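You operate a simulated robot arm through the tools that you are given. There is no shell and no other tool.

You are at the controls of a simulated robot arm. One attempt, no reset.

## Task
Run the chiller till the cold lamp lights, switch it off and stand the right shoe on top.
Fine: switch off before you open the drawer; shut the drawer again; the other shoe stays in; the hood stays on, the vent as it is.

It is judged by the outcome, as a careful person would: the job done as asked, and still so three seconds after it is handed in. It fails if anything else is knocked over, pushed out of place, dropped, spilled or broken.

## Robot
A 6-joint arm with a two-finger parallel gripper, fixed in place. Base frame: the origin is on the floor under the middle of its stand, x ahead of it, y to its left, z up. Units: m, degrees, N and s.
With the tool pointing down near the work surface it reaches from about 0.38 to 0.9 m from the base axis. Its first joint turns from -115.0 to 115.0 degrees. Payload 3.43 kg.
The TCP is the grasp point between the finger pads, 0.034 m short of the fingertips. In the tool frame z runs along the fingers and y along their closing line. Largest opening 0.128 m; finger width 0.024, thickness 0.012; the body of the gripper, 0.048 by 0.13 m, starts 0.096 m behind the TCP.
Orientation is that of the tool frame in the base frame, as a unit quaternion [w, x, y, z]. With the fingers straight down and closing along the base's y, the tool's x points along the base's -x, its y along +y and its z along -z.

## Interface
- The arm moves only by the tool drive_tool. Its arguments are lists of equal length, an entry for each row: "dp": the shift along the tool's x, y, z in units of 40 mm (1.0 is 40 mm), a list of three; "dr": the turn, a rotation vector about the tool's x, y, z in units of 6 degrees (1.0 is 6 degrees), a list of three; "gripper": the finger opening in m, from 0 to 0.128. In form: {"dp": [[tx, ty, tz], ...], "dr": [[ax, ay, az], ...], "gripper": [gripper, ...]}. A call has 1 to 20 rows; each row shifts and turns the commanded pose from where the row before left it, along the tool's axes as they then stand. A call with a number of a shift or a turn outside -1 to 1 is refused whole. Each row takes 0.2 s and may step no farther than 0.05 m and 8.6 degrees from the row before; otherwise, or with a gripper value out of range, the whole call is refused. A pose out of reach is approached as far as the arm can. The call stops where the force on the tool passes 40 N (or 10 N more than at its start, if that is more) or the arm is blocked; 0.2 s more then pass. The fingers move at their own pace (about 0.108 m/s each) and stop on an object; they squeeze with about 37 N. The grip force told is the motor's: it shows also when the fingers shut on nothing. Time passes only in rows, and 0.2 s behind the last, so rows that do not move let the fingers close. The reply holds the time, the measured pose of the TCP, the force on the tool along the base axes, the opening and the grip force, in the units named above and with some noise, with the torque about the TCP (base axes, N m) and any sound that the robot's microphone picked up, and new pictures: "views" is both (left out), scene, wrist or none.
- Cameras (640 x 400 px; columns grow to the right, rows downward): "scene" is fixed at [0.0502, 0.6493, 1.438]; the picture's right is [-0.69, -0.72, 0.00], its down [-0.33, 0.31, -0.89] and it looks along [0.64, -0.61, -0.46] (base axes); focal length 330 px, centre (320, 200). "wrist" rides on the gripper at [0.076, -0.011, -0.16] in the tool frame; the picture's right is [0.15, 0.99, 0.00], its down [-0.88, 0.13, -0.46] and it looks along [-0.45, 0.07, 0.89] (tool axes); focal length 234 px, centre (320, 200). There is no depth. A picture from a camera that has moved, and an enlarged one, comes with that camera's place and axes in the base frame and with its lens.
- move_column(by): moves the trunk up (or, below 0, down) by that many m; the arm rides with it, the base frame stays. It gives what a move gives, with no picture.
- zoom(camera, box): a new picture of the part [left, top, right, bottom] of that camera's present view, enlarged. No time passes.
- hand_in(): hands the job in; it is judged then, once.

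Nothing tells you positions but the pictures and the camera data. Unless the task says otherwise, let go and move clear before handing in.

The tools are called after "Emit:" by a JSON object that holds its "fn" and its "kwargs". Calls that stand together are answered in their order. drive_tool: Moves the arm, as the interface text tells. Its arguments: {"type":"object","properties":{"dp":{"type":"array"},"dr":{"type":"array"},"gripper":{"type":"array"},"views":{"type":"string","enum":["both","scene","wrist","none"]}},"required":["dp","dr","gripper"]} The other tools are called the same way: move_column (by) moves the trunk up or down; zoom (camera, box) takes an enlarged picture of a part of a camera's view; hand_in () hands the job in.

At the start:

```text
clock: 0.0
position: [0.4596, -0.1396, 1.1814]
ee_rot: [0.0, 0.0, 1.0, 0.0]
force: [0.4, -0.4, 0.0]
moment: [0.02, -0.02, -0.02]
width: 0.1281
grasp_force: 0.0
trunk travel left (down, up): [-0.5, 0.29]
```

scene: 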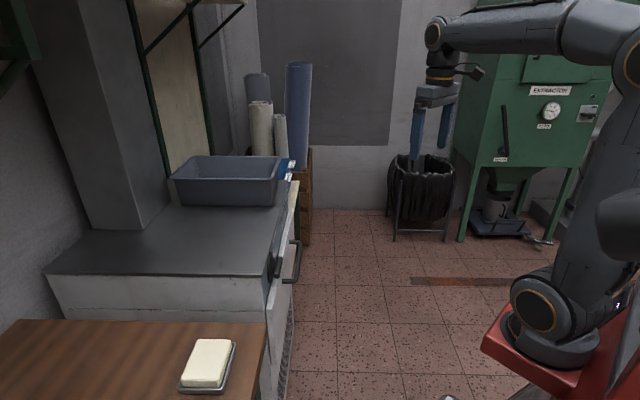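
wrist: 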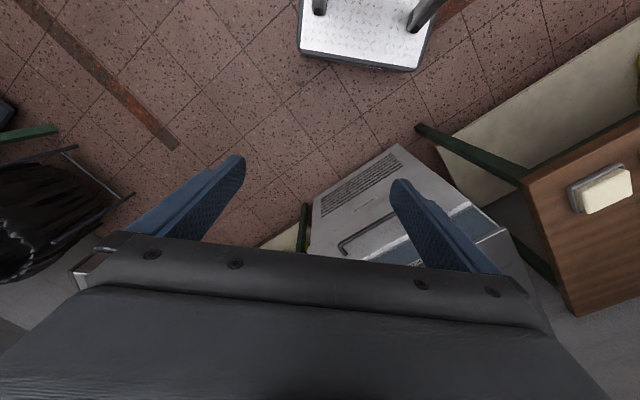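

I see a low grey-topped cabinet with a tray on it (possibly the chiller), a wooden table with butter, a bin, and a green extractor machine. First I'll look closer at the details before moving.

Emit:
{"fn": "zoom", "kwargs": {"camera": "scene", "box": [160, 120, 340, 240]}}

Emit:
{"fn": "zoom", "kwargs": {"camera": "scene", "box": [220, 200, 340, 400]}}

Emit:
{"fn": "zoom", "kwargs": {"camera": "scene", "box": [440, 40, 640, 260]}}

Emit:
{"fn": "zoom", "kwargs": {"camera": "wrist", "box": [280, 120, 540, 280]}}

```text
3.33 times, centred on (250, 180) of scene
camera zoom: at [0.0502, 0.6493, 1.438], right [-0.69, -0.72, 0.0], down [-0.33, 0.31, -0.89], along [0.64, -0.61, -0.46], focal length 1098 px, centre (553, 267)
```

zoom: 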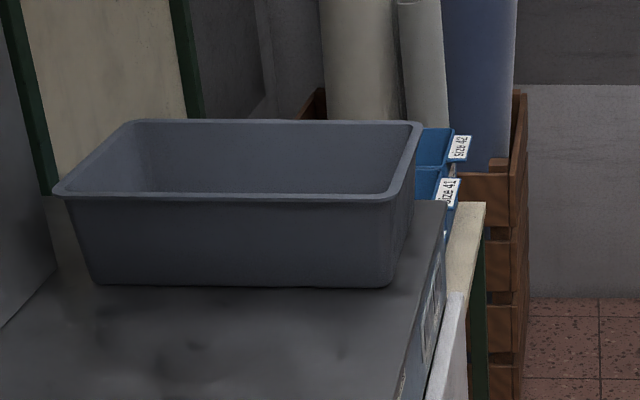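

```text
2.00 times, centred on (280, 300) of scene
camera zoom: at [0.0502, 0.6493, 1.438], right [-0.69, -0.72, 0.0], down [-0.33, 0.31, -0.89], along [0.64, -0.61, -0.46], focal length 659 px, centre (400, 0)
```

zoom: 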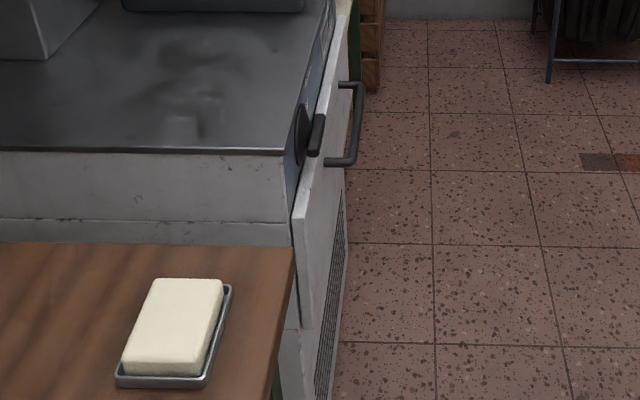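

```text
1.82 times, centred on (540, 150) of scene
camera zoom: at [0.0502, 0.6493, 1.438], right [-0.69, -0.72, 0.0], down [-0.33, 0.31, -0.89], along [0.64, -0.61, -0.46], focal length 599 px, centre (-80, 291)
```

zoom: 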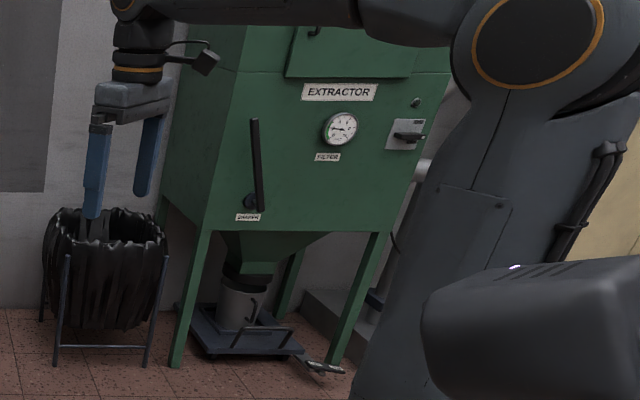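

```text
2.46 times, centred on (410, 200) of wrist
camera zoom: at [0.3833, -0.151, 1.3403], right [-0.15, 0.99, 0.0], down [0.88, 0.13, 0.46], along [0.45, 0.07, -0.89], focal length 576 px, centre (98, 200)
```

zoom: 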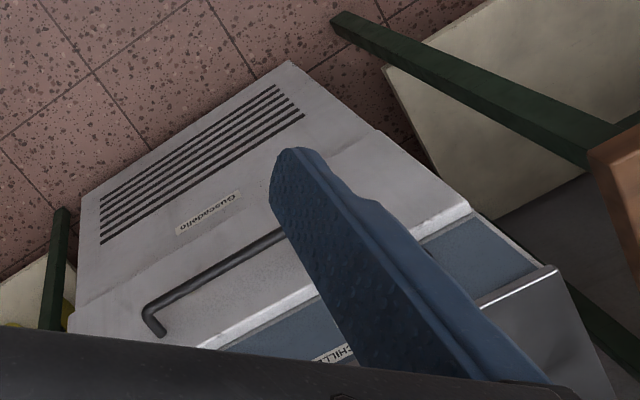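

The cabinet labelled "CHILLER" is diagonal ahead of the arm, its front facing the robot with a bar handle at about (0.69..0.86, 0.16..0, 0.73). I'll turn and tilt the gripper so that the wrist camera sees the front panel.

Emit:
{"fn": "drive_tool", "kwargs": {"dp": [[0, 0, 0], [0, 0, 0], [0, 0, 0], [0, 0, 0], [0, 0, 0], [0, 0, 0], [0, 0, 0], [0, 0, 0], [0, 0, 0], [0, 0, 0], [0, 0, 0], [0, 0, 0], [0, 0, 0]], "dr": [[0, 0, -0.9], [0, 0, -0.9], [0, 0, -0.9], [0, 0, -0.9], [0, 0, -0.9], [0, 0, -0.9], [0, 0, -0.9], [0, 0, -0.9], [0, -1, 0], [0, -1, 0], [0, -1, 0], [0, -1, 0], [0, -1, 0]], "gripper": [0.128, 0.128, 0.128, 0.128, 0.128, 0.128, 0.128, 0.128, 0.128, 0.128, 0.128, 0.128, 0.128]}}

```text
clock: 2.8
position: [0.4596, -0.1393, 1.1798]
ee_rot: [0.242, -0.355, 0.898, 0.096]
force: [0.3, 0.0, -0.7]
moment: [0.02, 0.0, 0.01]
width: 0.1279
grasp_force: 0.0
trunk travel left (down, up): [-0.5, 0.29]
camera wrist: at [0.3607, -0.2476, 1.2809], right [-0.77, 0.63, -0.07], down [0.3, 0.46, 0.84], along [0.56, 0.62, -0.54], focal length 234 px, centre (320, 200)
```

scene: 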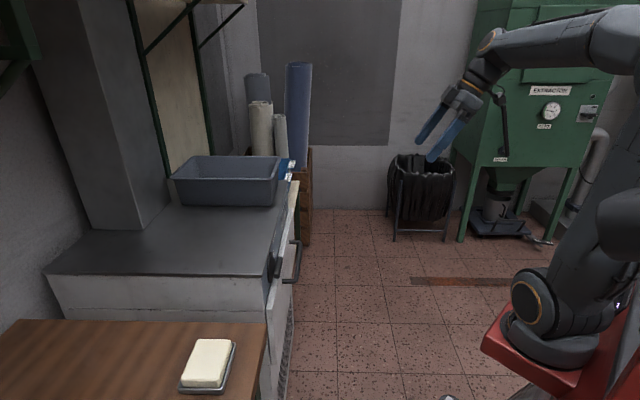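
wrist: 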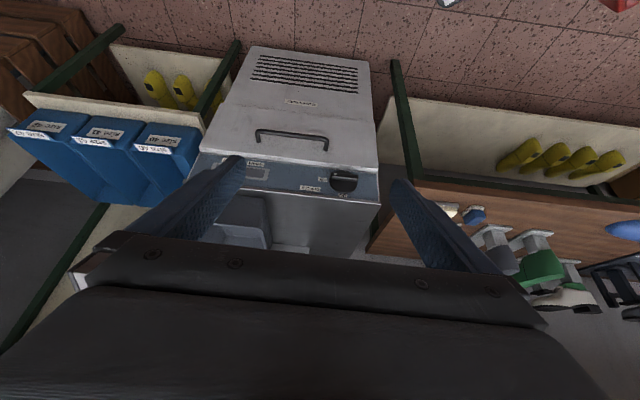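

The chiller is now visible (image upside down): a drawer with handle, a strip with a knob and gauge/lamps, and the tray on top. I'll zoom in.

Emit:
{"fn": "zoom", "kwargs": {"camera": "wrist", "box": [190, 110, 400, 250]}}

Emit:
{"fn": "zoom", "kwargs": {"camera": "wrist", "box": [400, 60, 640, 320]}}

Emit:
{"fn": "zoom", "kwargs": {"camera": "wrist", "box": [200, 150, 290, 210]}}

Emit:
{"fn": "zoom", "kwargs": {"camera": "wrist", "box": [290, 150, 380, 210]}}

```text
2.86 times, centred on (295, 180) of wrist
camera zoom: at [0.3607, -0.2476, 1.2809], right [-0.77, 0.63, -0.07], down [0.3, 0.46, 0.84], along [0.56, 0.62, -0.54], focal length 669 px, centre (391, 257)
```

zoom: 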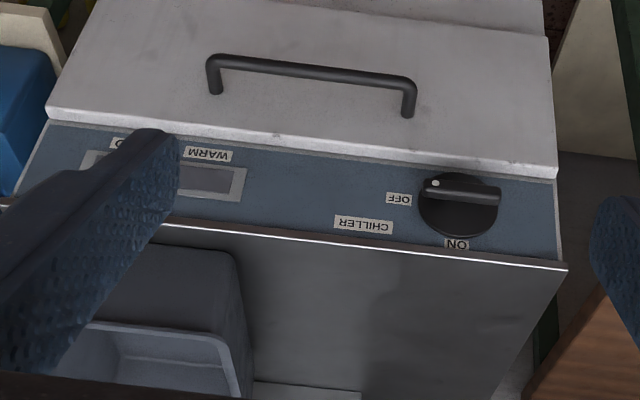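

```text
1.54 times, centred on (520, 190) of wrist
camera zoom: at [0.3607, -0.2476, 1.2809], right [-0.77, 0.63, -0.07], down [0.3, 0.46, 0.84], along [0.56, 0.62, -0.54], focal length 360 px, centre (12, 215)
```

zoom: 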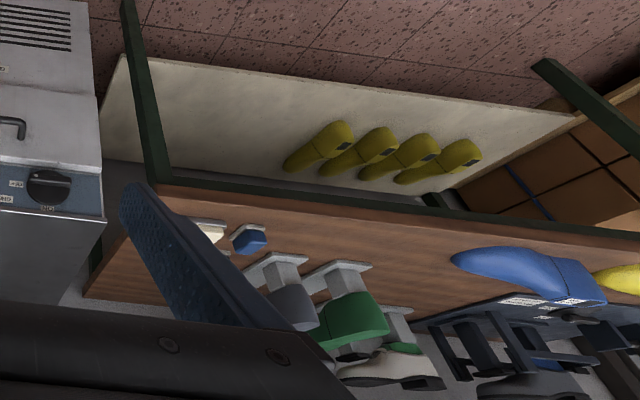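

```text
6.67 times, centred on (245, 180) of wrist
camera zoom: at [0.3607, -0.2476, 1.2809], right [-0.77, 0.63, -0.07], down [0.3, 0.46, 0.84], along [0.56, 0.62, -0.54], focal length 1561 px, centre (820, 333)
```

zoom: 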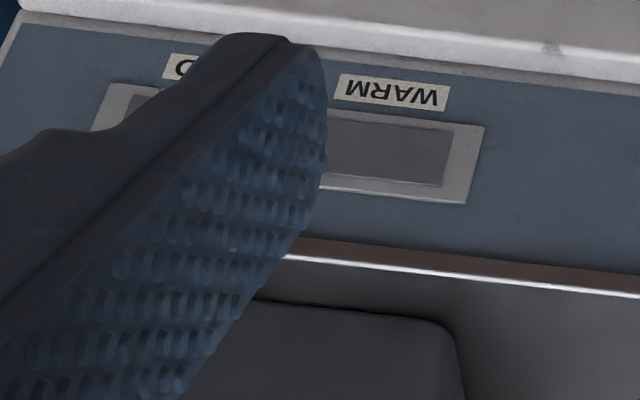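

```text
6.67 times, centred on (335, 180) of wrist
camera zoom: at [0.3607, -0.2476, 1.2809], right [-0.77, 0.63, -0.07], down [0.3, 0.46, 0.84], along [0.56, 0.62, -0.54], focal length 1561 px, centre (220, 333)
```

zoom: 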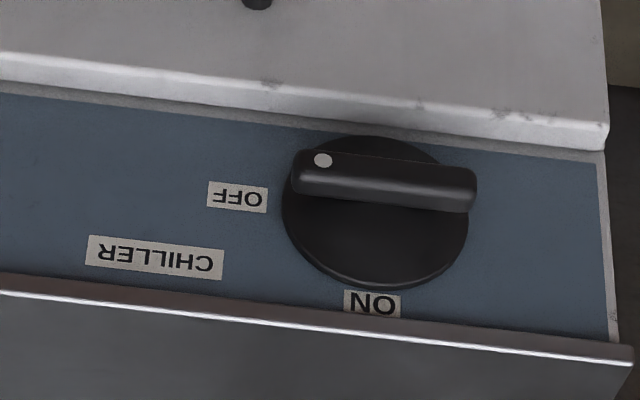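

The knob is on the left of the blue strip, at about (0.697, 0.226, 0.826); its dot points right to OFF, with ON above. The WARM/COLD lamps are to its right, and the green extractor (hood) is to be left alone. I'll level the tool towards the panel for a closer look.

Emit:
{"fn": "drive_tool", "kwargs": {"dp": [[0, 0, 0], [0, 0, 0], [0, 0, 0], [0, 0, 0], [0, 0, 0], [0, 0, 0], [0, 0, 0], [0, 0, 0], [0, 0, 0], [0, 0, 0]], "dr": [[0, -1, 0], [0, -1, 0], [0, -1, 0], [0, -1, 0], [0, -1, 0], [0, -1, 0], [0, -1, 0], [0, -1, 0], [0, -1, 0], [0, -1, 0]], "gripper": [0.128, 0.128, 0.128, 0.128, 0.128, 0.128, 0.128, 0.128, 0.128, 0.128]}}

```text
clock: 5.0
position: [0.4594, -0.1398, 1.1798]
ee_rot: [0.659, -0.26, 0.657, 0.26]
force: [-1.1, 0.3, -0.4]
moment: [0.02, 0.0, -0.04]
width: 0.128
grasp_force: 0.0
trunk travel left (down, up): [-0.5, 0.29]
camera wrist: at [0.3503, -0.2573, 1.1048], right [-0.68, 0.72, -0.15], down [-0.42, -0.22, 0.88], along [0.6, 0.66, 0.45], focal length 234 px, centre (320, 200)
```

scene: 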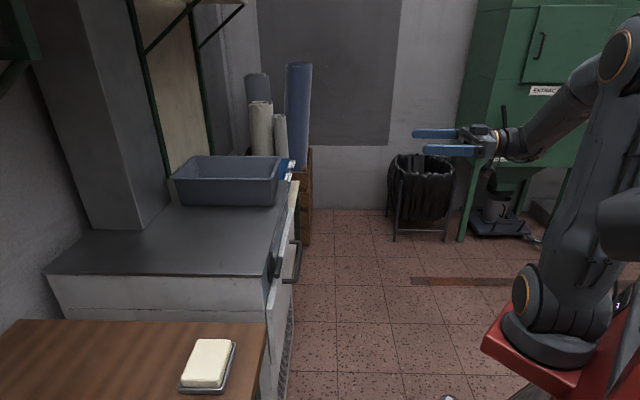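
wrist: 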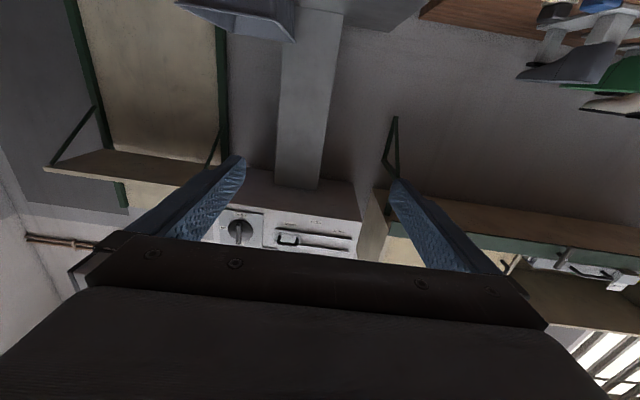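

The tool is level. Above the chiller there seems to be a hood box with a knob and a slider (leave alone). Let me look at that so I know what to stay clear of.

Emit:
{"fn": "zoom", "kwargs": {"camera": "wrist", "box": [190, 120, 410, 260]}}

Emit:
{"fn": "zoom", "kwargs": {"camera": "wrist", "box": [360, 180, 640, 360]}}

Emit:
{"fn": "zoom", "kwargs": {"camera": "scene", "box": [0, 0, 260, 240]}}

```text
2.86 times, centred on (300, 190) of wrist
camera zoom: at [0.3503, -0.2573, 1.1048], right [-0.68, 0.72, -0.15], down [-0.42, -0.22, 0.88], along [0.6, 0.66, 0.45], focal length 669 px, centre (377, 229)
```

zoom: 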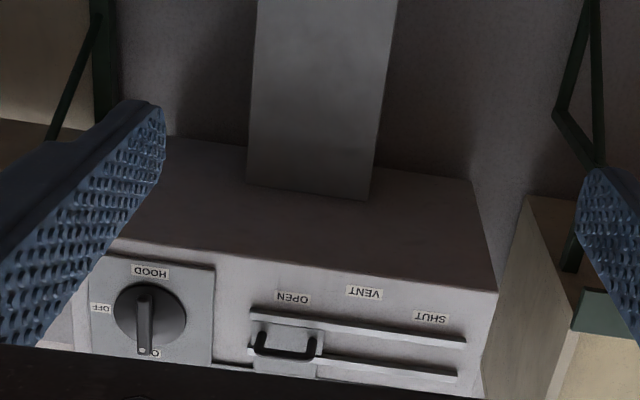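

```text
2.22 times, centred on (500, 270) of wrist
camera zoom: at [0.3503, -0.2573, 1.1048], right [-0.68, 0.72, -0.15], down [-0.42, -0.22, 0.88], along [0.6, 0.66, 0.45], focal length 520 px, centre (-80, 44)
```

zoom: 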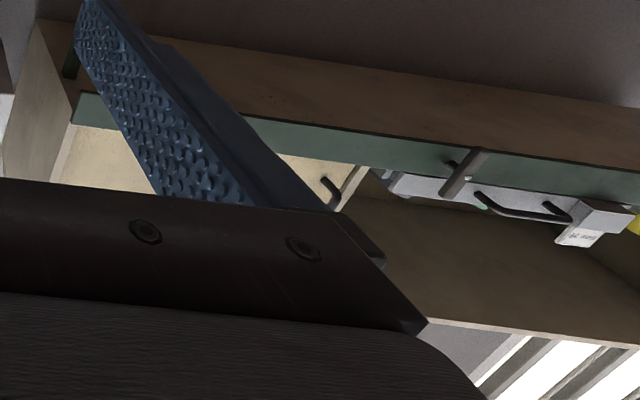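

```text
1.67 times, centred on (130, 120) of scene
camera zoom: at [0.0502, 0.6493, 1.438], right [-0.69, -0.72, 0.0], down [-0.33, 0.31, -0.89], along [0.64, -0.61, -0.46], focal length 549 px, centre (637, 333)
```

zoom: 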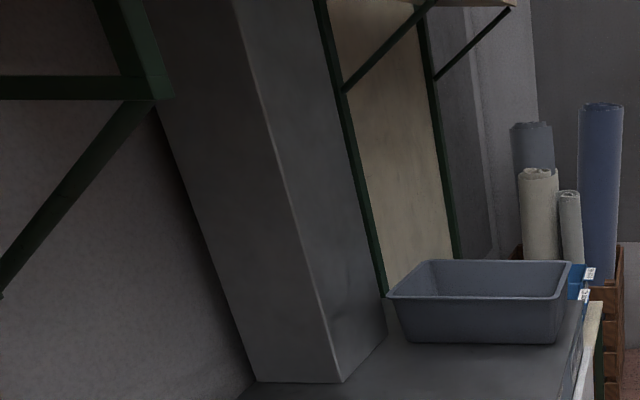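

Above the chiller are the hood controls (knob at ON, vent slider at OPEN), well above 1.5 m and to be left alone. Now I'll lower the tool in front of the chiller panel, keeping well off the handle.

Emit:
{"fn": "drive_tool", "kwargs": {"dp": [[0, 0, 0], [0.98, 0.23, 0.56], [0.98, 0.23, 0.56], [0.98, 0.23, 0.56], [0.98, 0.23, 0.56], [0.98, 0.23, 0.56], [0.98, 0.23, 0.56], [0.98, 0.23, 0.56], [0.98, 0.23, 0.56], [0.98, 0.23, 0.56]], "dr": [[-0.48, 0, 0], [0, 0, 0], [0, 0, 0], [0, 0, 0], [0, 0, 0], [0, 0, 0], [0, 0, 0], [0, 0, 0], [0, 0, 0], [0, 0, 0]], "gripper": [0.128, 0.128, 0.128, 0.128, 0.128, 0.128, 0.128, 0.128, 0.128, 0.128]}}

```text
clock: 7.2
position: [0.586, 0.036, 0.8976]
ee_rot: [0.647, -0.276, 0.653, 0.282]
force: [0.0, -0.2, -0.4]
moment: [-0.01, 0.01, 0.02]
width: 0.1278
grasp_force: 0.0
out of reach, approached as far as the arm can: row 8, 9, 10
trunk travel left (down, up): [-0.5, 0.29]
camera wrist: at [0.4819, -0.0878, 0.8221], right [-0.72, 0.68, -0.14], down [-0.4, -0.24, 0.88], along [0.57, 0.69, 0.45], focal length 234 px, centre (320, 200)
```

scene: 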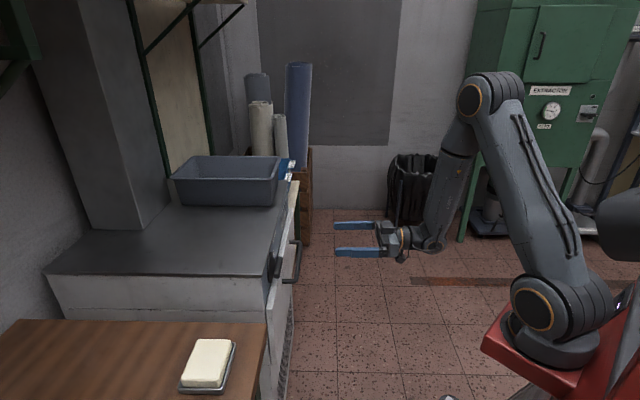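
wrist: 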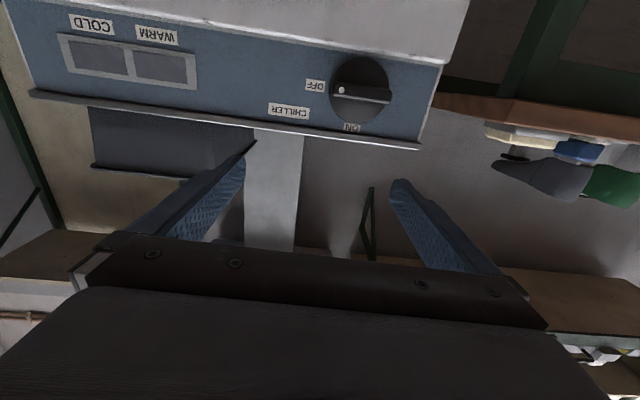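

The arm can't get low enough at this trunk height, but nothing is touched. I'll lower the trunk so the arm can work level at the panel.

Emit:
{"fn": "move_column", "kwargs": {"by": -0.25}}

```text
clock: 9.8
position: [0.6544, 0.0366, 0.6478]
ee_rot: [0.647, -0.275, 0.654, 0.28]
force: [0.1, 0.3, 0.0]
moment: [0.03, -0.01, -0.04]
width: 0.1281
grasp_force: 0.0
trunk travel left (down, up): [-0.25, 0.54]
```

The trunk lowered; let me check where things are with a still row.

Emit:
{"fn": "drive_tool", "kwargs": {"dp": [[0, 0, 0]], "dr": [[0, 0, 0]], "gripper": [0.128]}}

```text
clock: 10.2
position: [0.6553, 0.0363, 0.6479]
ee_rot: [0.646, -0.277, 0.653, 0.282]
force: [0.0, 0.8, -0.4]
moment: [-0.01, 0.0, 0.0]
width: 0.1278
grasp_force: 0.1
trunk travel left (down, up): [-0.25, 0.54]
camera wrist: at [0.5516, -0.0879, 0.5723], right [-0.72, 0.68, -0.14], down [-0.4, -0.24, 0.88], along [0.57, 0.69, 0.45], focal length 234 px, centre (320, 200)
```

scene: 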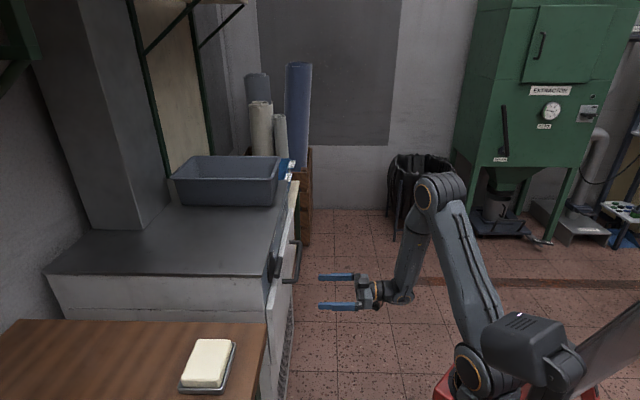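
wrist: 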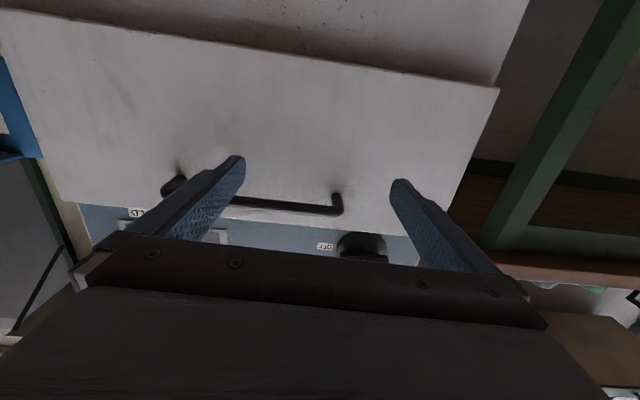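

Now the trunk height suits. I'll raise the tool level with the knob and back off a little for a clean straight-on look.

Emit:
{"fn": "drive_tool", "kwargs": {"dp": [[-0.9, 0.51, -0.3], [-0.9, 0.51, -0.3], [-0.9, 0.51, -0.3], [-0.9, 0.51, -0.3], [-0.9, 0.51, -0.3]], "dr": [[0, 0, 0], [0, 0, 0], [0, 0, 0], [0, 0, 0], [0, 0, 0]], "gripper": [0.128, 0.128, 0.128, 0.128, 0.128]}}

```text
clock: 11.4
position: [0.5861, 0.0387, 0.8381]
ee_rot: [0.646, -0.276, 0.653, 0.281]
force: [-0.7, -0.2, -1.1]
moment: [0.03, 0.0, 0.01]
width: 0.1281
grasp_force: 0.1
out of reach, approached as far as the arm can: row 3, 4, 5
trunk travel left (down, up): [-0.25, 0.54]
camera wrist: at [0.4832, -0.085, 0.7638], right [-0.72, 0.68, -0.14], down [-0.4, -0.24, 0.89], along [0.57, 0.69, 0.44], focal length 234 px, centre (320, 200)
```

scene: 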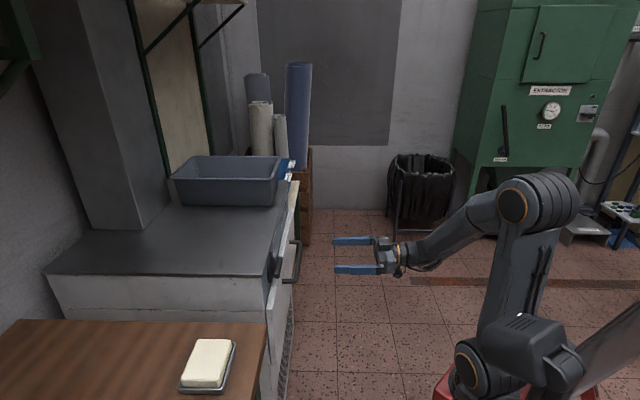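
wrist: 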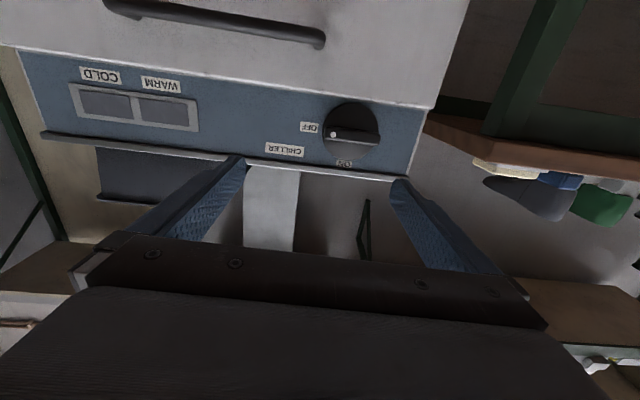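

The arm is a bit too folded at this height; lowering the trunk further will give room. The panel is clear to see: COLD lamp at far right, WARM next, both dark.

Emit:
{"fn": "move_column", "kwargs": {"by": -0.2}}

Emit:
{"fn": "drive_tool", "kwargs": {"dp": [[0, 0, 0]], "dr": [[0, 0, 0]], "gripper": [0.128], "views": "none"}}

```text
clock: 13.6
position: [0.6432, 0.0392, 0.638]
ee_rot: [0.646, -0.277, 0.653, 0.282]
force: [1.1, 0.0, 0.2]
moment: [0.01, -0.02, -0.01]
width: 0.1279
grasp_force: 0.1
trunk travel left (down, up): [-0.05, 0.74]
```

```text
clock: 13.9
position: [0.6432, 0.0389, 0.6383]
ee_rot: [0.646, -0.277, 0.653, 0.282]
force: [0.5, 0.5, -0.1]
moment: [0.02, -0.04, -0.02]
width: 0.1281
grasp_force: 0.2
trunk travel left (down, up): [-0.05, 0.74]
```

Emit:
{"fn": "drive_tool", "kwargs": {"dp": [[-0.95, 0.2, 0], [-0.95, 0.2, 0], [-0.95, 0.2, 0], [-0.95, 0.2, 0], [-0.95, 0.2, 0]], "dr": [[0, 0, 0], [0, 0, 0], [0, 0, 0], [0, 0, 0], [0, 0, 0]], "gripper": [0.128, 0.128, 0.128, 0.128, 0.128]}}

```text
clock: 15.2
position: [0.6556, 0.0451, 0.8118]
ee_rot: [0.645, -0.278, 0.652, 0.283]
force: [-0.7, 0.1, 0.4]
moment: [0.03, 0.01, -0.03]
width: 0.128
grasp_force: 0.0
out of reach, approached as far as the arm can: row 3, 4, 5
trunk travel left (down, up): [-0.05, 0.74]
camera wrist: at [0.5523, -0.0787, 0.7369], right [-0.72, 0.68, -0.14], down [-0.4, -0.24, 0.88], along [0.57, 0.69, 0.45], focal length 234 px, centre (320, 200)
```

scene: 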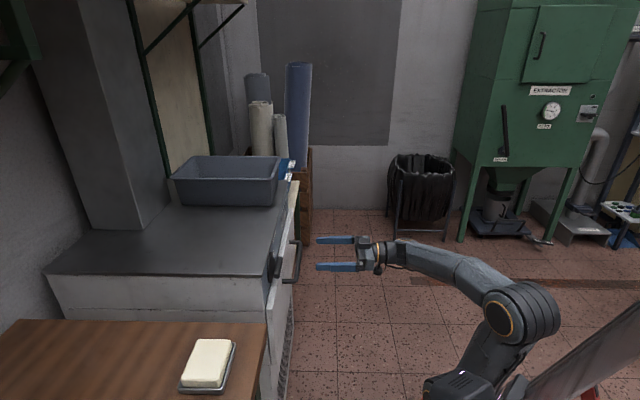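
wrist: 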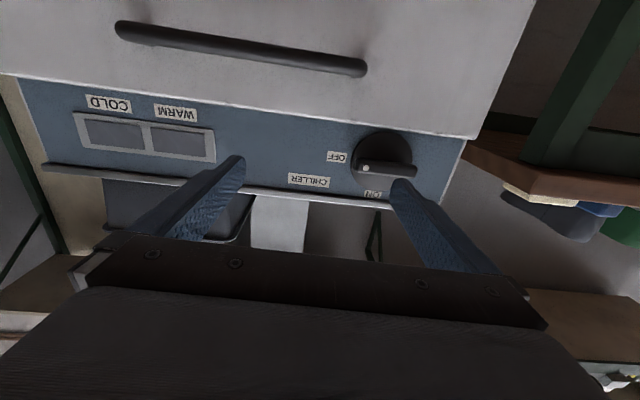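

The arm keeps stopping short of the knob's side, likely a wrist limit in this roll. I'll roll the tool +90° (camera to the left side), which is the orientation needed for the knob bar anyway.

Emit:
{"fn": "drive_tool", "kwargs": {"dp": [[0, 0, 0], [0, 0, 0], [0, 0, 0], [0, 0, 0], [0, 0, 0], [0, 0, 0], [0, 0, 0], [0, 0, 0], [0, 0, 0], [0, 0, 0], [0, 0, 0], [0, 0, 0], [0, 0, 0], [0, 0, 0], [0, 0, 0]], "dr": [[0, 0, 1], [0, 0, 1], [0, 0, 1], [0, 0, 1], [0, 0, 1], [0, 0, 1], [0, 0, 1], [0, 0, 1], [0, 0, 1], [0, 0, 1], [0, 0, 1], [0, 0, 1], [0, 0, 1], [0, 0, 1], [0, 0, 1]], "gripper": [0.128, 0.128, 0.128, 0.128, 0.128, 0.128, 0.128, 0.128, 0.128, 0.128, 0.128, 0.128, 0.128, 0.128, 0.128]}}

```text
clock: 18.4
position: [0.6551, 0.0464, 0.8095]
ee_rot: [0.257, 0.266, 0.658, 0.656]
force: [-0.5, -0.7, -0.3]
moment: [-0.03, -0.03, -0.02]
width: 0.1282
grasp_force: 0.0
trunk travel left (down, up): [-0.05, 0.74]
camera wrist: at [0.4897, -0.0188, 0.8014], right [-0.09, 0.1, 0.99], down [0.33, -0.94, 0.12], along [0.94, 0.34, 0.06], focal length 234 px, centre (320, 200)
```

scene: 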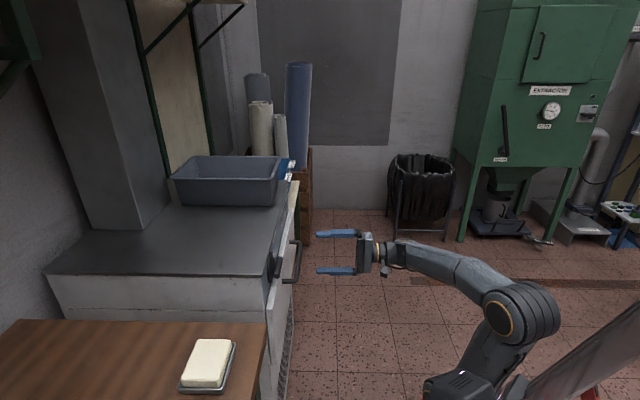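
wrist: 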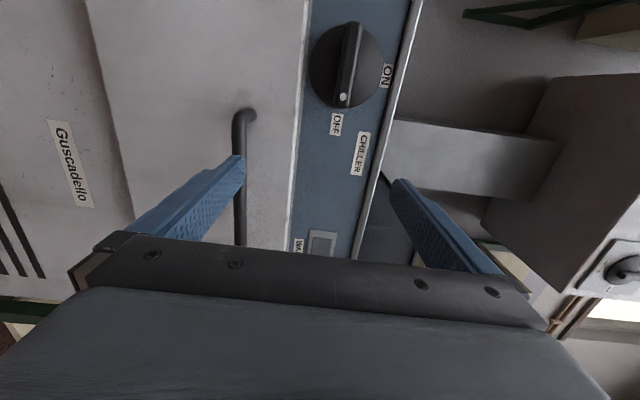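

Rolled fine and within reach now. The knob is seen clearly. Let me zoom to check its bar shape and the panel tilt.

Emit:
{"fn": "zoom", "kwargs": {"camera": "wrist", "box": [270, 0, 430, 100]}}

Emit:
{"fn": "zoom", "kwargs": {"camera": "scene", "box": [250, 230, 330, 300]}}

```text
4.00 times, centred on (350, 50) of wrist
camera zoom: at [0.4897, -0.0188, 0.8014], right [-0.09, 0.1, 0.99], down [0.33, -0.94, 0.12], along [0.94, 0.34, 0.06], focal length 937 px, centre (200, 800)
```

zoom: 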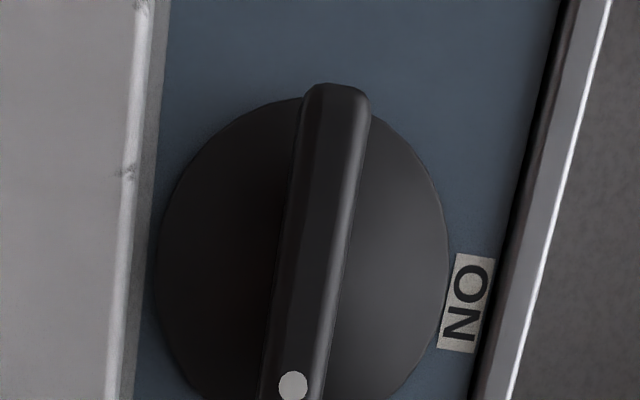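

```text
5.71 times, centred on (290, 265) of scene
camera zoom: at [0.0502, 0.6493, 1.438], right [-0.69, -0.72, 0.0], down [-0.33, 0.31, -0.89], along [0.64, -0.61, -0.46], focal length 1883 px, centre (491, -171)
```

zoom: 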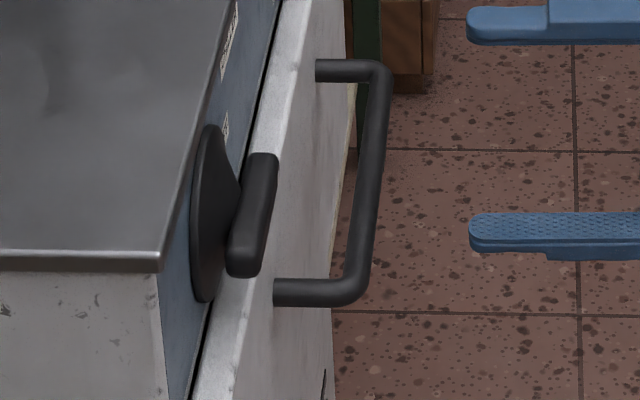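

The bar is about 80 mm long, 15 mm thick, standing ~33 mm off a vertical panel; knob centre about (0.695, 0.227, 0.826). I'll align laterally in front of it with the fingers partly closed, above and below the bar.

Emit:
{"fn": "drive_tool", "kwargs": {"dp": [[0, 0, 0], [0.61, 0.1, 0.1], [0.61, 0.1, 0.1], [0.61, 0.1, 0.1], [0.61, 0.1, 0.1]], "dr": [[-0.07, -0.13, 0], [0, 0, 0], [0, 0, 0], [0, 0, 0], [0, 0, 0]], "gripper": [0.07, 0.07, 0.07, 0.07, 0.07]}}

```text
clock: 19.6
position: [0.6729, 0.0973, 0.7969]
ee_rot: [0.264, 0.269, 0.653, 0.657]
force: [-0.1, 0.5, -0.4]
moment: [-0.01, 0.0, 0.05]
width: 0.0699
grasp_force: 0.0
out of reach, approached as far as the arm can: row 1, 2, 3, 4, 5
trunk travel left (down, up): [-0.05, 0.74]
camera wrist: at [0.5062, 0.0351, 0.7866], right [-0.1, 0.09, 0.99], down [0.31, -0.94, 0.12], along [0.94, 0.32, 0.06], focal length 234 px, centre (320, 200)
```

scene: 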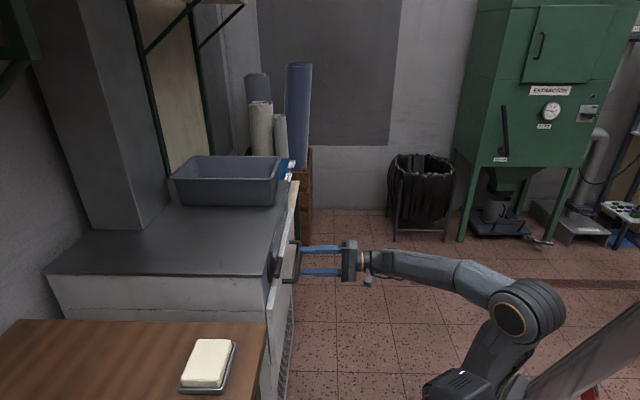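
wrist: 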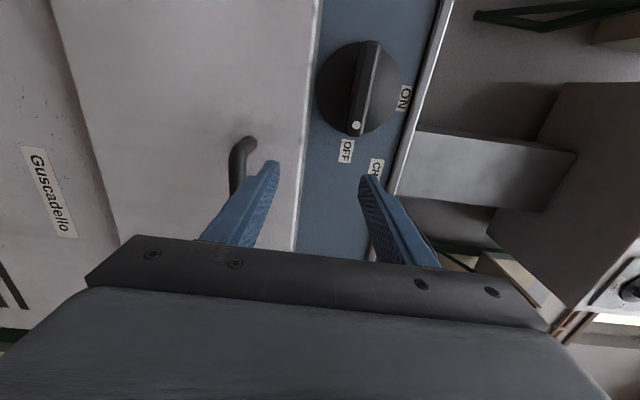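

The folded arm can't back off here; my estimate is that a higher trunk gives it room (shoulder above the wrist). I'll first slip right and away from the panel, then raise the trunk.

Emit:
{"fn": "drive_tool", "kwargs": {"dp": [[-0.85, 0, -0.3], [-0.85, 0, -0.3], [-0.85, 0, -0.3], [-0.85, 0, -0.3]], "dr": [[0, 0, 0], [0, 0, 0], [0, 0, 0], [0, 0, 0]], "gripper": [0.07, 0.07, 0.07, 0.07], "views": "none"}}

```text
clock: 20.6
position: [0.737, -0.0342, 0.7962]
ee_rot: [0.262, 0.27, 0.653, 0.657]
force: [-0.3, 0.6, -0.9]
moment: [-0.03, -0.02, 0.03]
width: 0.07
grasp_force: 0.0
trunk travel left (down, up): [-0.05, 0.74]
```

Emit:
{"fn": "move_column", "kwargs": {"by": 0.5}}

```text
refused: 0.5 is not a number from -0.4 to 0.4
```

Emit:
{"fn": "move_column", "kwargs": {"by": 0.25}}

Emit:
{"fn": "move_column", "kwargs": {"by": 0.25}}

```text
clock: 23.1
position: [0.7369, -0.0334, 1.0449]
ee_rot: [0.263, 0.27, 0.653, 0.656]
force: [0.2, 0.4, -0.7]
moment: [0.03, -0.02, -0.02]
width: 0.0701
grasp_force: 0.1
trunk travel left (down, up): [-0.3, 0.49]
```

```text
clock: 25.7
position: [0.7376, -0.0317, 1.2953]
ee_rot: [0.263, 0.27, 0.654, 0.656]
force: [-0.3, 0.2, -0.3]
moment: [0.0, -0.01, 0.02]
width: 0.0702
grasp_force: 0.1
trunk travel left (down, up): [-0.55, 0.24]
```

Raised cleanly. Now lower in front of the knob, diagonal move down and left, staying ~9 cm off the panel.

Emit:
{"fn": "drive_tool", "kwargs": {"dp": [[0.44, -0.977, 0.04], [0.44, -0.977, 0.04], [0.44, -0.977, 0.04], [0.44, -0.977, 0.04], [0.44, -0.977, 0.04], [0.44, -0.977, 0.04], [0.44, -0.977, 0.04], [0.44, -0.977, 0.04], [0.44, -0.977, 0.04], [0.44, -0.977, 0.04], [0.44, -0.977, 0.04], [0.44, -0.977, 0.04]], "dr": [[0, 0, 0], [0, 0, 0], [0, 0, 0], [0, 0, 0], [0, 0, 0], [0, 0, 0], [0, 0, 0], [0, 0, 0], [0, 0, 0], [0, 0, 0], [0, 0, 0], [0, 0, 0]], "gripper": [0.07, 0.07, 0.07, 0.07, 0.07, 0.07, 0.07, 0.07, 0.07, 0.07, 0.07, 0.07]}}

```text
clock: 28.3
position: [0.5955, 0.1338, 0.8295]
ee_rot: [0.264, 0.27, 0.653, 0.656]
force: [-0.9, -0.4, -0.2]
moment: [-0.05, 0.03, -0.01]
width: 0.07
grasp_force: 0.0
trunk travel left (down, up): [-0.55, 0.24]
camera wrist: at [0.4287, 0.0712, 0.8187], right [-0.1, 0.1, 0.99], down [0.31, -0.94, 0.12], along [0.94, 0.32, 0.06], focal length 234 px, centre (320, 200)
```

scene: 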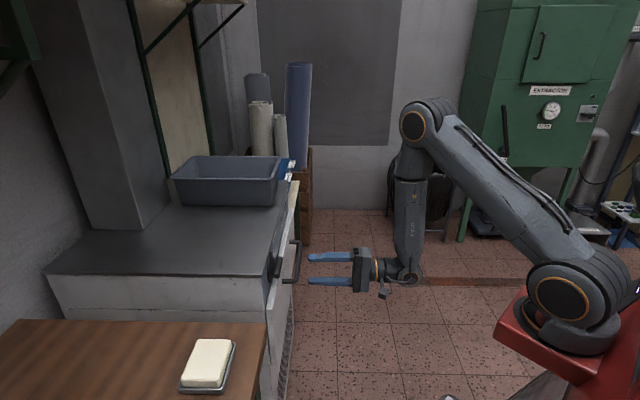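
wrist: 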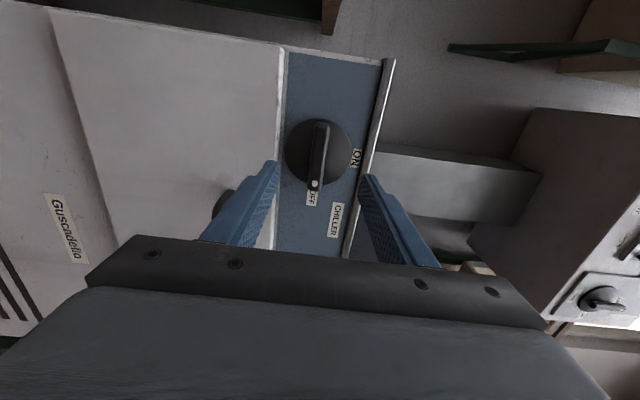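

Full reach now. The knob centre is straight ahead, ~0.136 m from the TCP and 4 mm to the right. I'll advance 80 mm with the fingers straddling the bar.

Emit:
{"fn": "drive_tool", "kwargs": {"dp": [[-0.11, -0.06, 0.2], [0, 0, 0.45], [0, 0, 0.45], [0, 0, 0.45], [0, 0, 0.45]], "dr": [[0, 0, 0], [0, 0, 0], [0, 0, 0], [0, 0, 0], [0, 0, 0]], "gripper": [0.06, 0.06, 0.06, 0.06, 0.06]}}

Emit:
{"fn": "zoom", "kwargs": {"camera": "scene", "box": [240, 230, 340, 300]}}

Emit:
{"fn": "zoom", "kwargs": {"camera": "wrist", "box": [240, 120, 440, 260]}}

```text
clock: 29.5
position: [0.6532, 0.1867, 0.8261]
ee_rot: [0.263, 0.269, 0.654, 0.657]
force: [0.7, 0.1, 0.1]
moment: [-0.01, -0.02, 0.02]
width: 0.0601
grasp_force: 0.1
trunk travel left (down, up): [-0.55, 0.24]
camera wrist: at [0.4876, 0.1248, 0.8167], right [-0.1, 0.09, 0.99], down [0.31, -0.94, 0.12], along [0.94, 0.32, 0.06], focal length 234 px, centre (320, 200)
```

scene: 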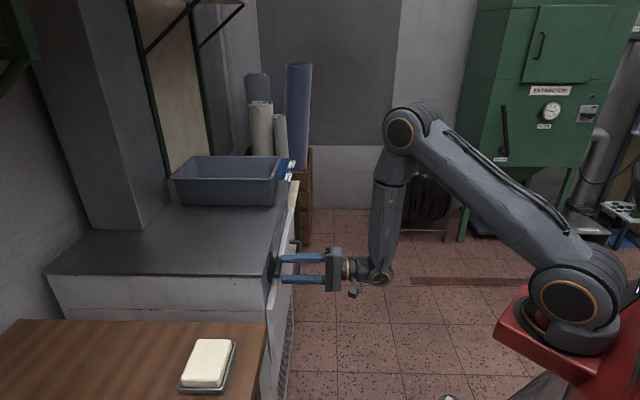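
wrist: 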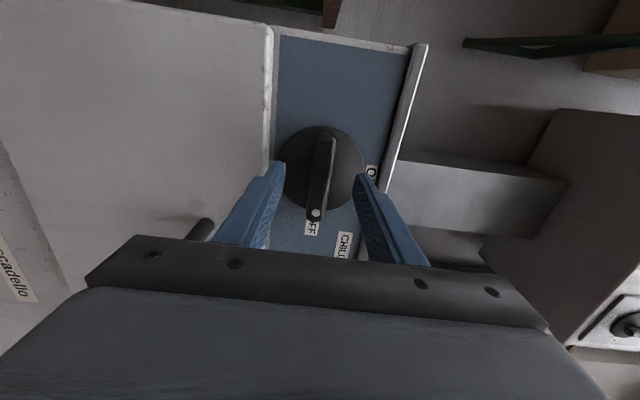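

```text
5.71 times, centred on (290, 265) of scene
camera zoom: at [0.0502, 0.6493, 1.438], right [-0.69, -0.72, 0.0], down [-0.33, 0.31, -0.89], along [0.64, -0.61, -0.46], focal length 1883 px, centre (491, -171)
```

zoom: 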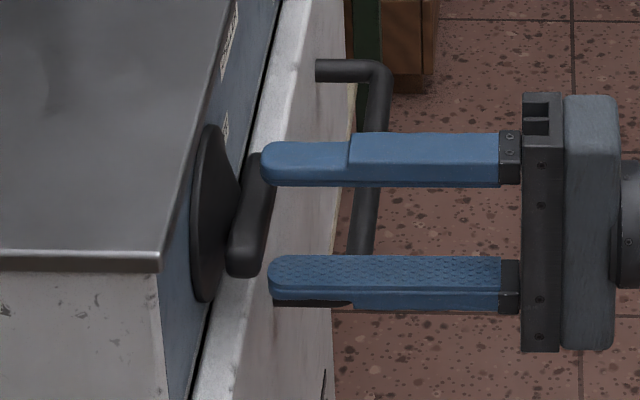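

```text
2.86 times, centred on (340, 190) of wrist
camera zoom: at [0.4876, 0.1248, 0.8167], right [-0.1, 0.09, 0.99], down [0.31, -0.94, 0.12], along [0.94, 0.32, 0.06], focal length 669 px, centre (263, 229)
```

zoom: 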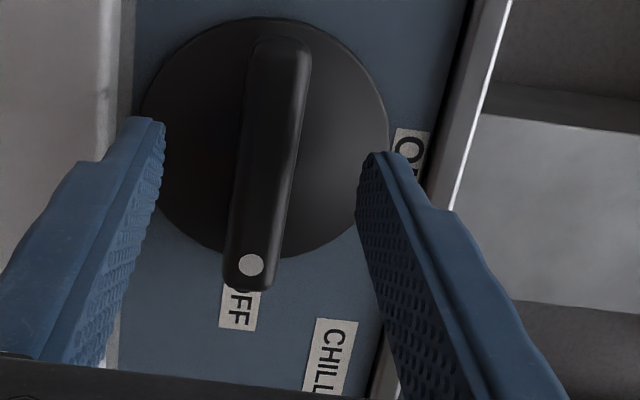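

The fingertips are right at the bar's outer face, straddling it. I'll advance 11 mm more and close gently on the bar.

Emit:
{"fn": "drive_tool", "kwargs": {"dp": [[0, 0, 0.14], [0, 0, 0.14], [0, 0, 0], [0, 0, 0], [0, 0, 0]], "dr": [[0, 0, 0], [0, 0, 0], [0, 0, 0], [0, 0, 0], [0, 0, 0]], "gripper": [0.06, 0.06, 0.03, 0.01, 0.0]}}

Emit:
{"fn": "zoom", "kwargs": {"camera": "scene", "box": [240, 230, 340, 300]}}

Emit:
{"fn": "zoom", "kwargs": {"camera": "wrist", "box": [240, 120, 440, 260]}}

```text
clock: 30.7
position: [0.6617, 0.1953, 0.8274]
ee_rot: [0.263, 0.269, 0.654, 0.657]
force: [-0.3, 0.6, 6.6]
moment: [-0.61, -0.31, 0.1]
width: 0.0185
grasp_force: 45.3
trunk travel left (down, up): [-0.55, 0.24]
camera wrist: at [0.4956, 0.1325, 0.8173], right [-0.1, 0.09, 0.99], down [0.31, -0.94, 0.12], along [0.94, 0.32, 0.06], focal length 234 px, centre (320, 200)
```

scene: 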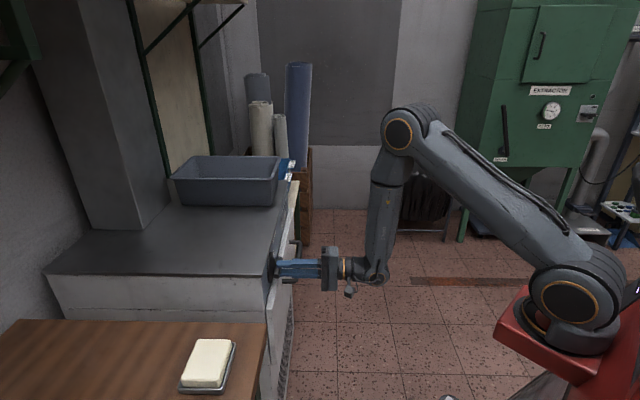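
wrist: 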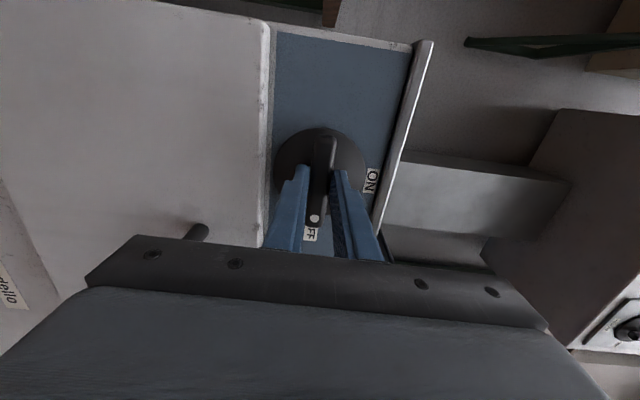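

```text
5.71 times, centred on (290, 265) of scene
camera zoom: at [0.0502, 0.6493, 1.438], right [-0.69, -0.72, 0.0], down [-0.33, 0.31, -0.89], along [0.64, -0.61, -0.46], focal length 1883 px, centre (491, -171)
```

zoom: 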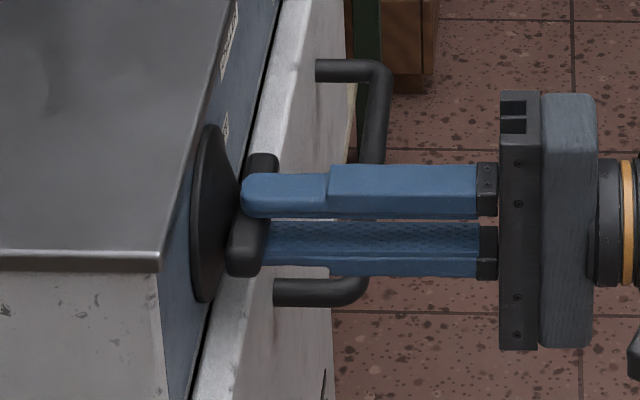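

```text
2.86 times, centred on (340, 190) of wrist
camera zoom: at [0.4956, 0.1325, 0.8173], right [-0.1, 0.09, 0.99], down [0.31, -0.94, 0.12], along [0.94, 0.32, 0.06], focal length 669 px, centre (263, 229)
```

zoom: 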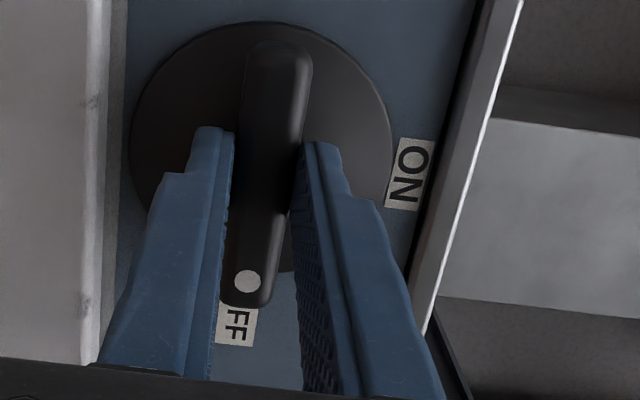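

The bar is gripped (18.5 mm). I'll nudge up 2 mm to centre on it and begin turning counter-clockwise towards ON, checking the torque as I go.

Emit:
{"fn": "drive_tool", "kwargs": {"dp": [[0, 0.05, 0], [0, 0, 0], [0, 0, 0], [0, 0, 0], [0, 0, 0], [0, 0, 0]], "dr": [[0, 0, 0], [0, 0, -1], [0, 0, -1], [0, 0, -1], [0, 0, -1], [0, 0, -1]], "gripper": [0.0, 0.0, 0.0, 0.0, 0.0, 0.0], "views": "wrist"}}

```text
clock: 32.1
position: [0.6629, 0.1946, 0.8258]
ee_rot: [0.423, 0.091, 0.702, 0.565]
force: [9.4, 2.7, -31.1]
moment: [-0.33, 0.48, -0.86]
width: 0.0188
grasp_force: 45.8
trunk travel left (down, up): [-0.55, 0.24]
camera wrist: at [0.5068, 0.1213, 0.78], right [-0.44, 0.43, 0.79], down [0.19, -0.82, 0.55], along [0.88, 0.39, 0.27], focal length 234 px, centre (320, 200)
```

wrist: 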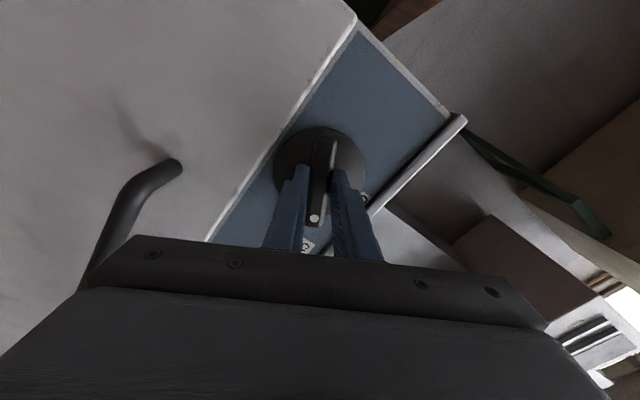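

The knob is turning with it; the force shows the tool axis sits ~3 mm left of the knob's axis, so I'll correct that and continue turning.

Emit:
{"fn": "drive_tool", "kwargs": {"dp": [[-0.052, -0.05, 0], [0, 0, 0], [0, 0, 0], [0, 0, 0], [0, 0, 0], [0, 0, 0]], "dr": [[0, 0, 0], [0, 0, -1], [0, 0, -1], [0, 0, -1], [0, 0, -1], [0, 0, -1]], "gripper": [0.0, 0.0, 0.0, 0.0, 0.0, 0.0], "views": "wrist"}}

```text
clock: 33.5
position: [0.6637, 0.1931, 0.8254]
ee_rot: [0.541, -0.075, 0.707, 0.449]
force: [7.2, 10.8, -6.3]
moment: [-0.21, 0.24, -0.6]
width: 0.0188
grasp_force: 44.5
trunk travel left (down, up): [-0.55, 0.24]
stopped in row 6: the force on the tool passed its limit at 43 N (the readings are from after the stop); the commanded pose is now the measured one
camera wrist: at [0.5277, 0.1001, 0.7571], right [-0.65, 0.63, 0.43], down [-0.04, -0.58, 0.81], along [0.76, 0.51, 0.4], focal length 234 px, centre (320, 200)
```

wrist: 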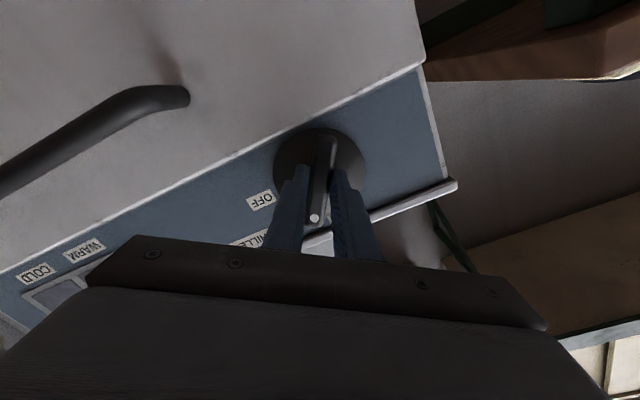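

At 56° now; a small axis offset (≈2 mm along the bar) caused the force. I'll continue the turn pivoting about the true knob axis for the remaining 34°.

Emit:
{"fn": "drive_tool", "kwargs": {"dp": [[0, -0.006, 0], [0, -0.006, 0], [0, -0.006, 0]], "dr": [[0, 0, -1], [0, 0, -1], [0, 0, -1]], "gripper": [0.0, 0.0, 0.0], "views": "none"}}

```text
clock: 34.3
position: [0.6642, 0.1923, 0.8244]
ee_rot: [0.606, -0.185, 0.686, 0.358]
force: [13.7, 8.5, -13.7]
moment: [-0.99, 1.05, -0.45]
width: 0.0186
grasp_force: 44.8
trunk travel left (down, up): [-0.55, 0.24]
```

Emit:
{"fn": "drive_tool", "kwargs": {"dp": [[0.02, 0, 0.02], [0, -0.006, 0.01], [0, -0.006, 0]], "dr": [[0, 0, -0.9], [0, 0, -0.9], [0, 0, -0.8]], "gripper": [0.0, 0.0, 0.0]}}

Emit:
{"fn": "zoom", "kwargs": {"camera": "wrist", "box": [0, 60, 440, 335]}}

Emit:
{"fn": "zoom", "kwargs": {"camera": "scene", "box": [240, 160, 340, 300]}}

```text
clock: 35.0
position: [0.6642, 0.192, 0.8248]
ee_rot: [0.632, -0.246, 0.669, 0.305]
force: [-16.0, -16.7, 1.7]
moment: [0.29, -0.44, -0.79]
width: 0.0191
grasp_force: 45.0
out of reach, approached as far as the arm can: row 2, 3
trunk travel left (down, up): [-0.55, 0.24]
stopped in row 3: the force on the tool passed its limit at 43 N (the readings are from after the stop); the commanded pose is now the measured one
camera wrist: at [0.5552, 0.0727, 0.7505], right [-0.72, 0.69, -0.05], down [-0.34, -0.29, 0.9], along [0.61, 0.66, 0.44], focal length 234 px, centre (320, 200)
```

scene: 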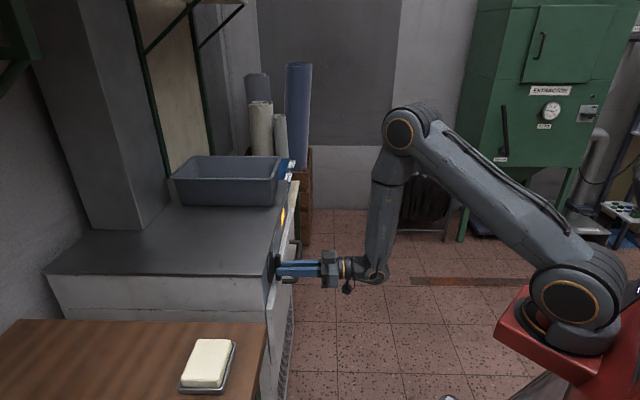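
wrist: 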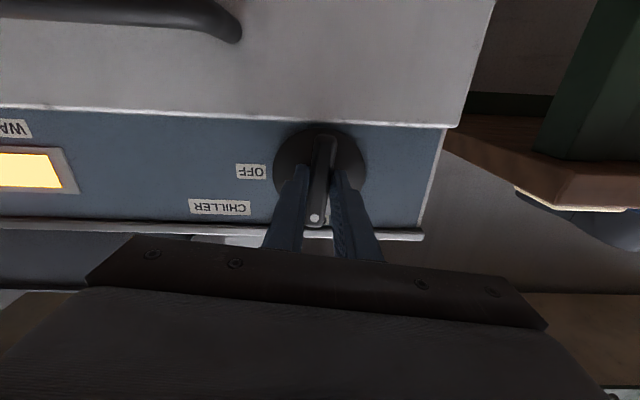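

```text
1.45 times, centred on (220, 198) of wrist
camera zoom: at [0.5552, 0.0727, 0.7505], right [-0.72, 0.69, -0.05], down [-0.34, -0.29, 0.9], along [0.61, 0.66, 0.44], focal length 341 px, centre (466, 204)
```

zoom: 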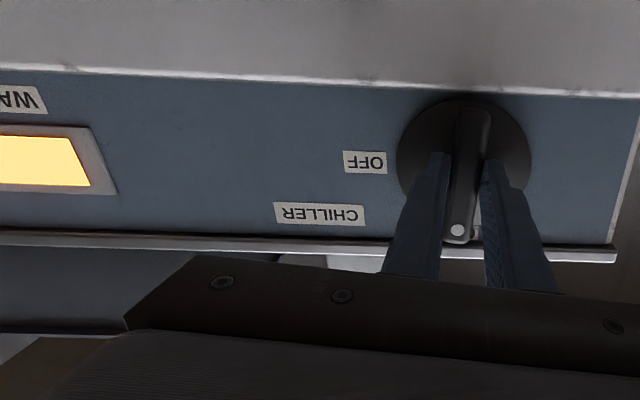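

```text
2.86 times, centred on (290, 230) of scene
camera zoom: at [0.0502, 0.6493, 1.438], right [-0.69, -0.72, 0.0], down [-0.33, 0.31, -0.89], along [0.64, -0.61, -0.46], focal length 941 px, centre (406, 114)
```

zoom: 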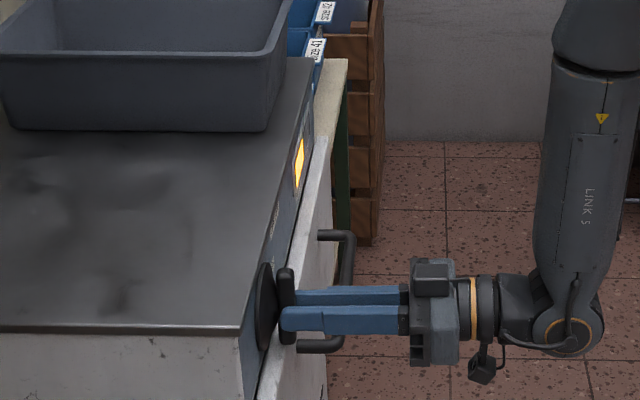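

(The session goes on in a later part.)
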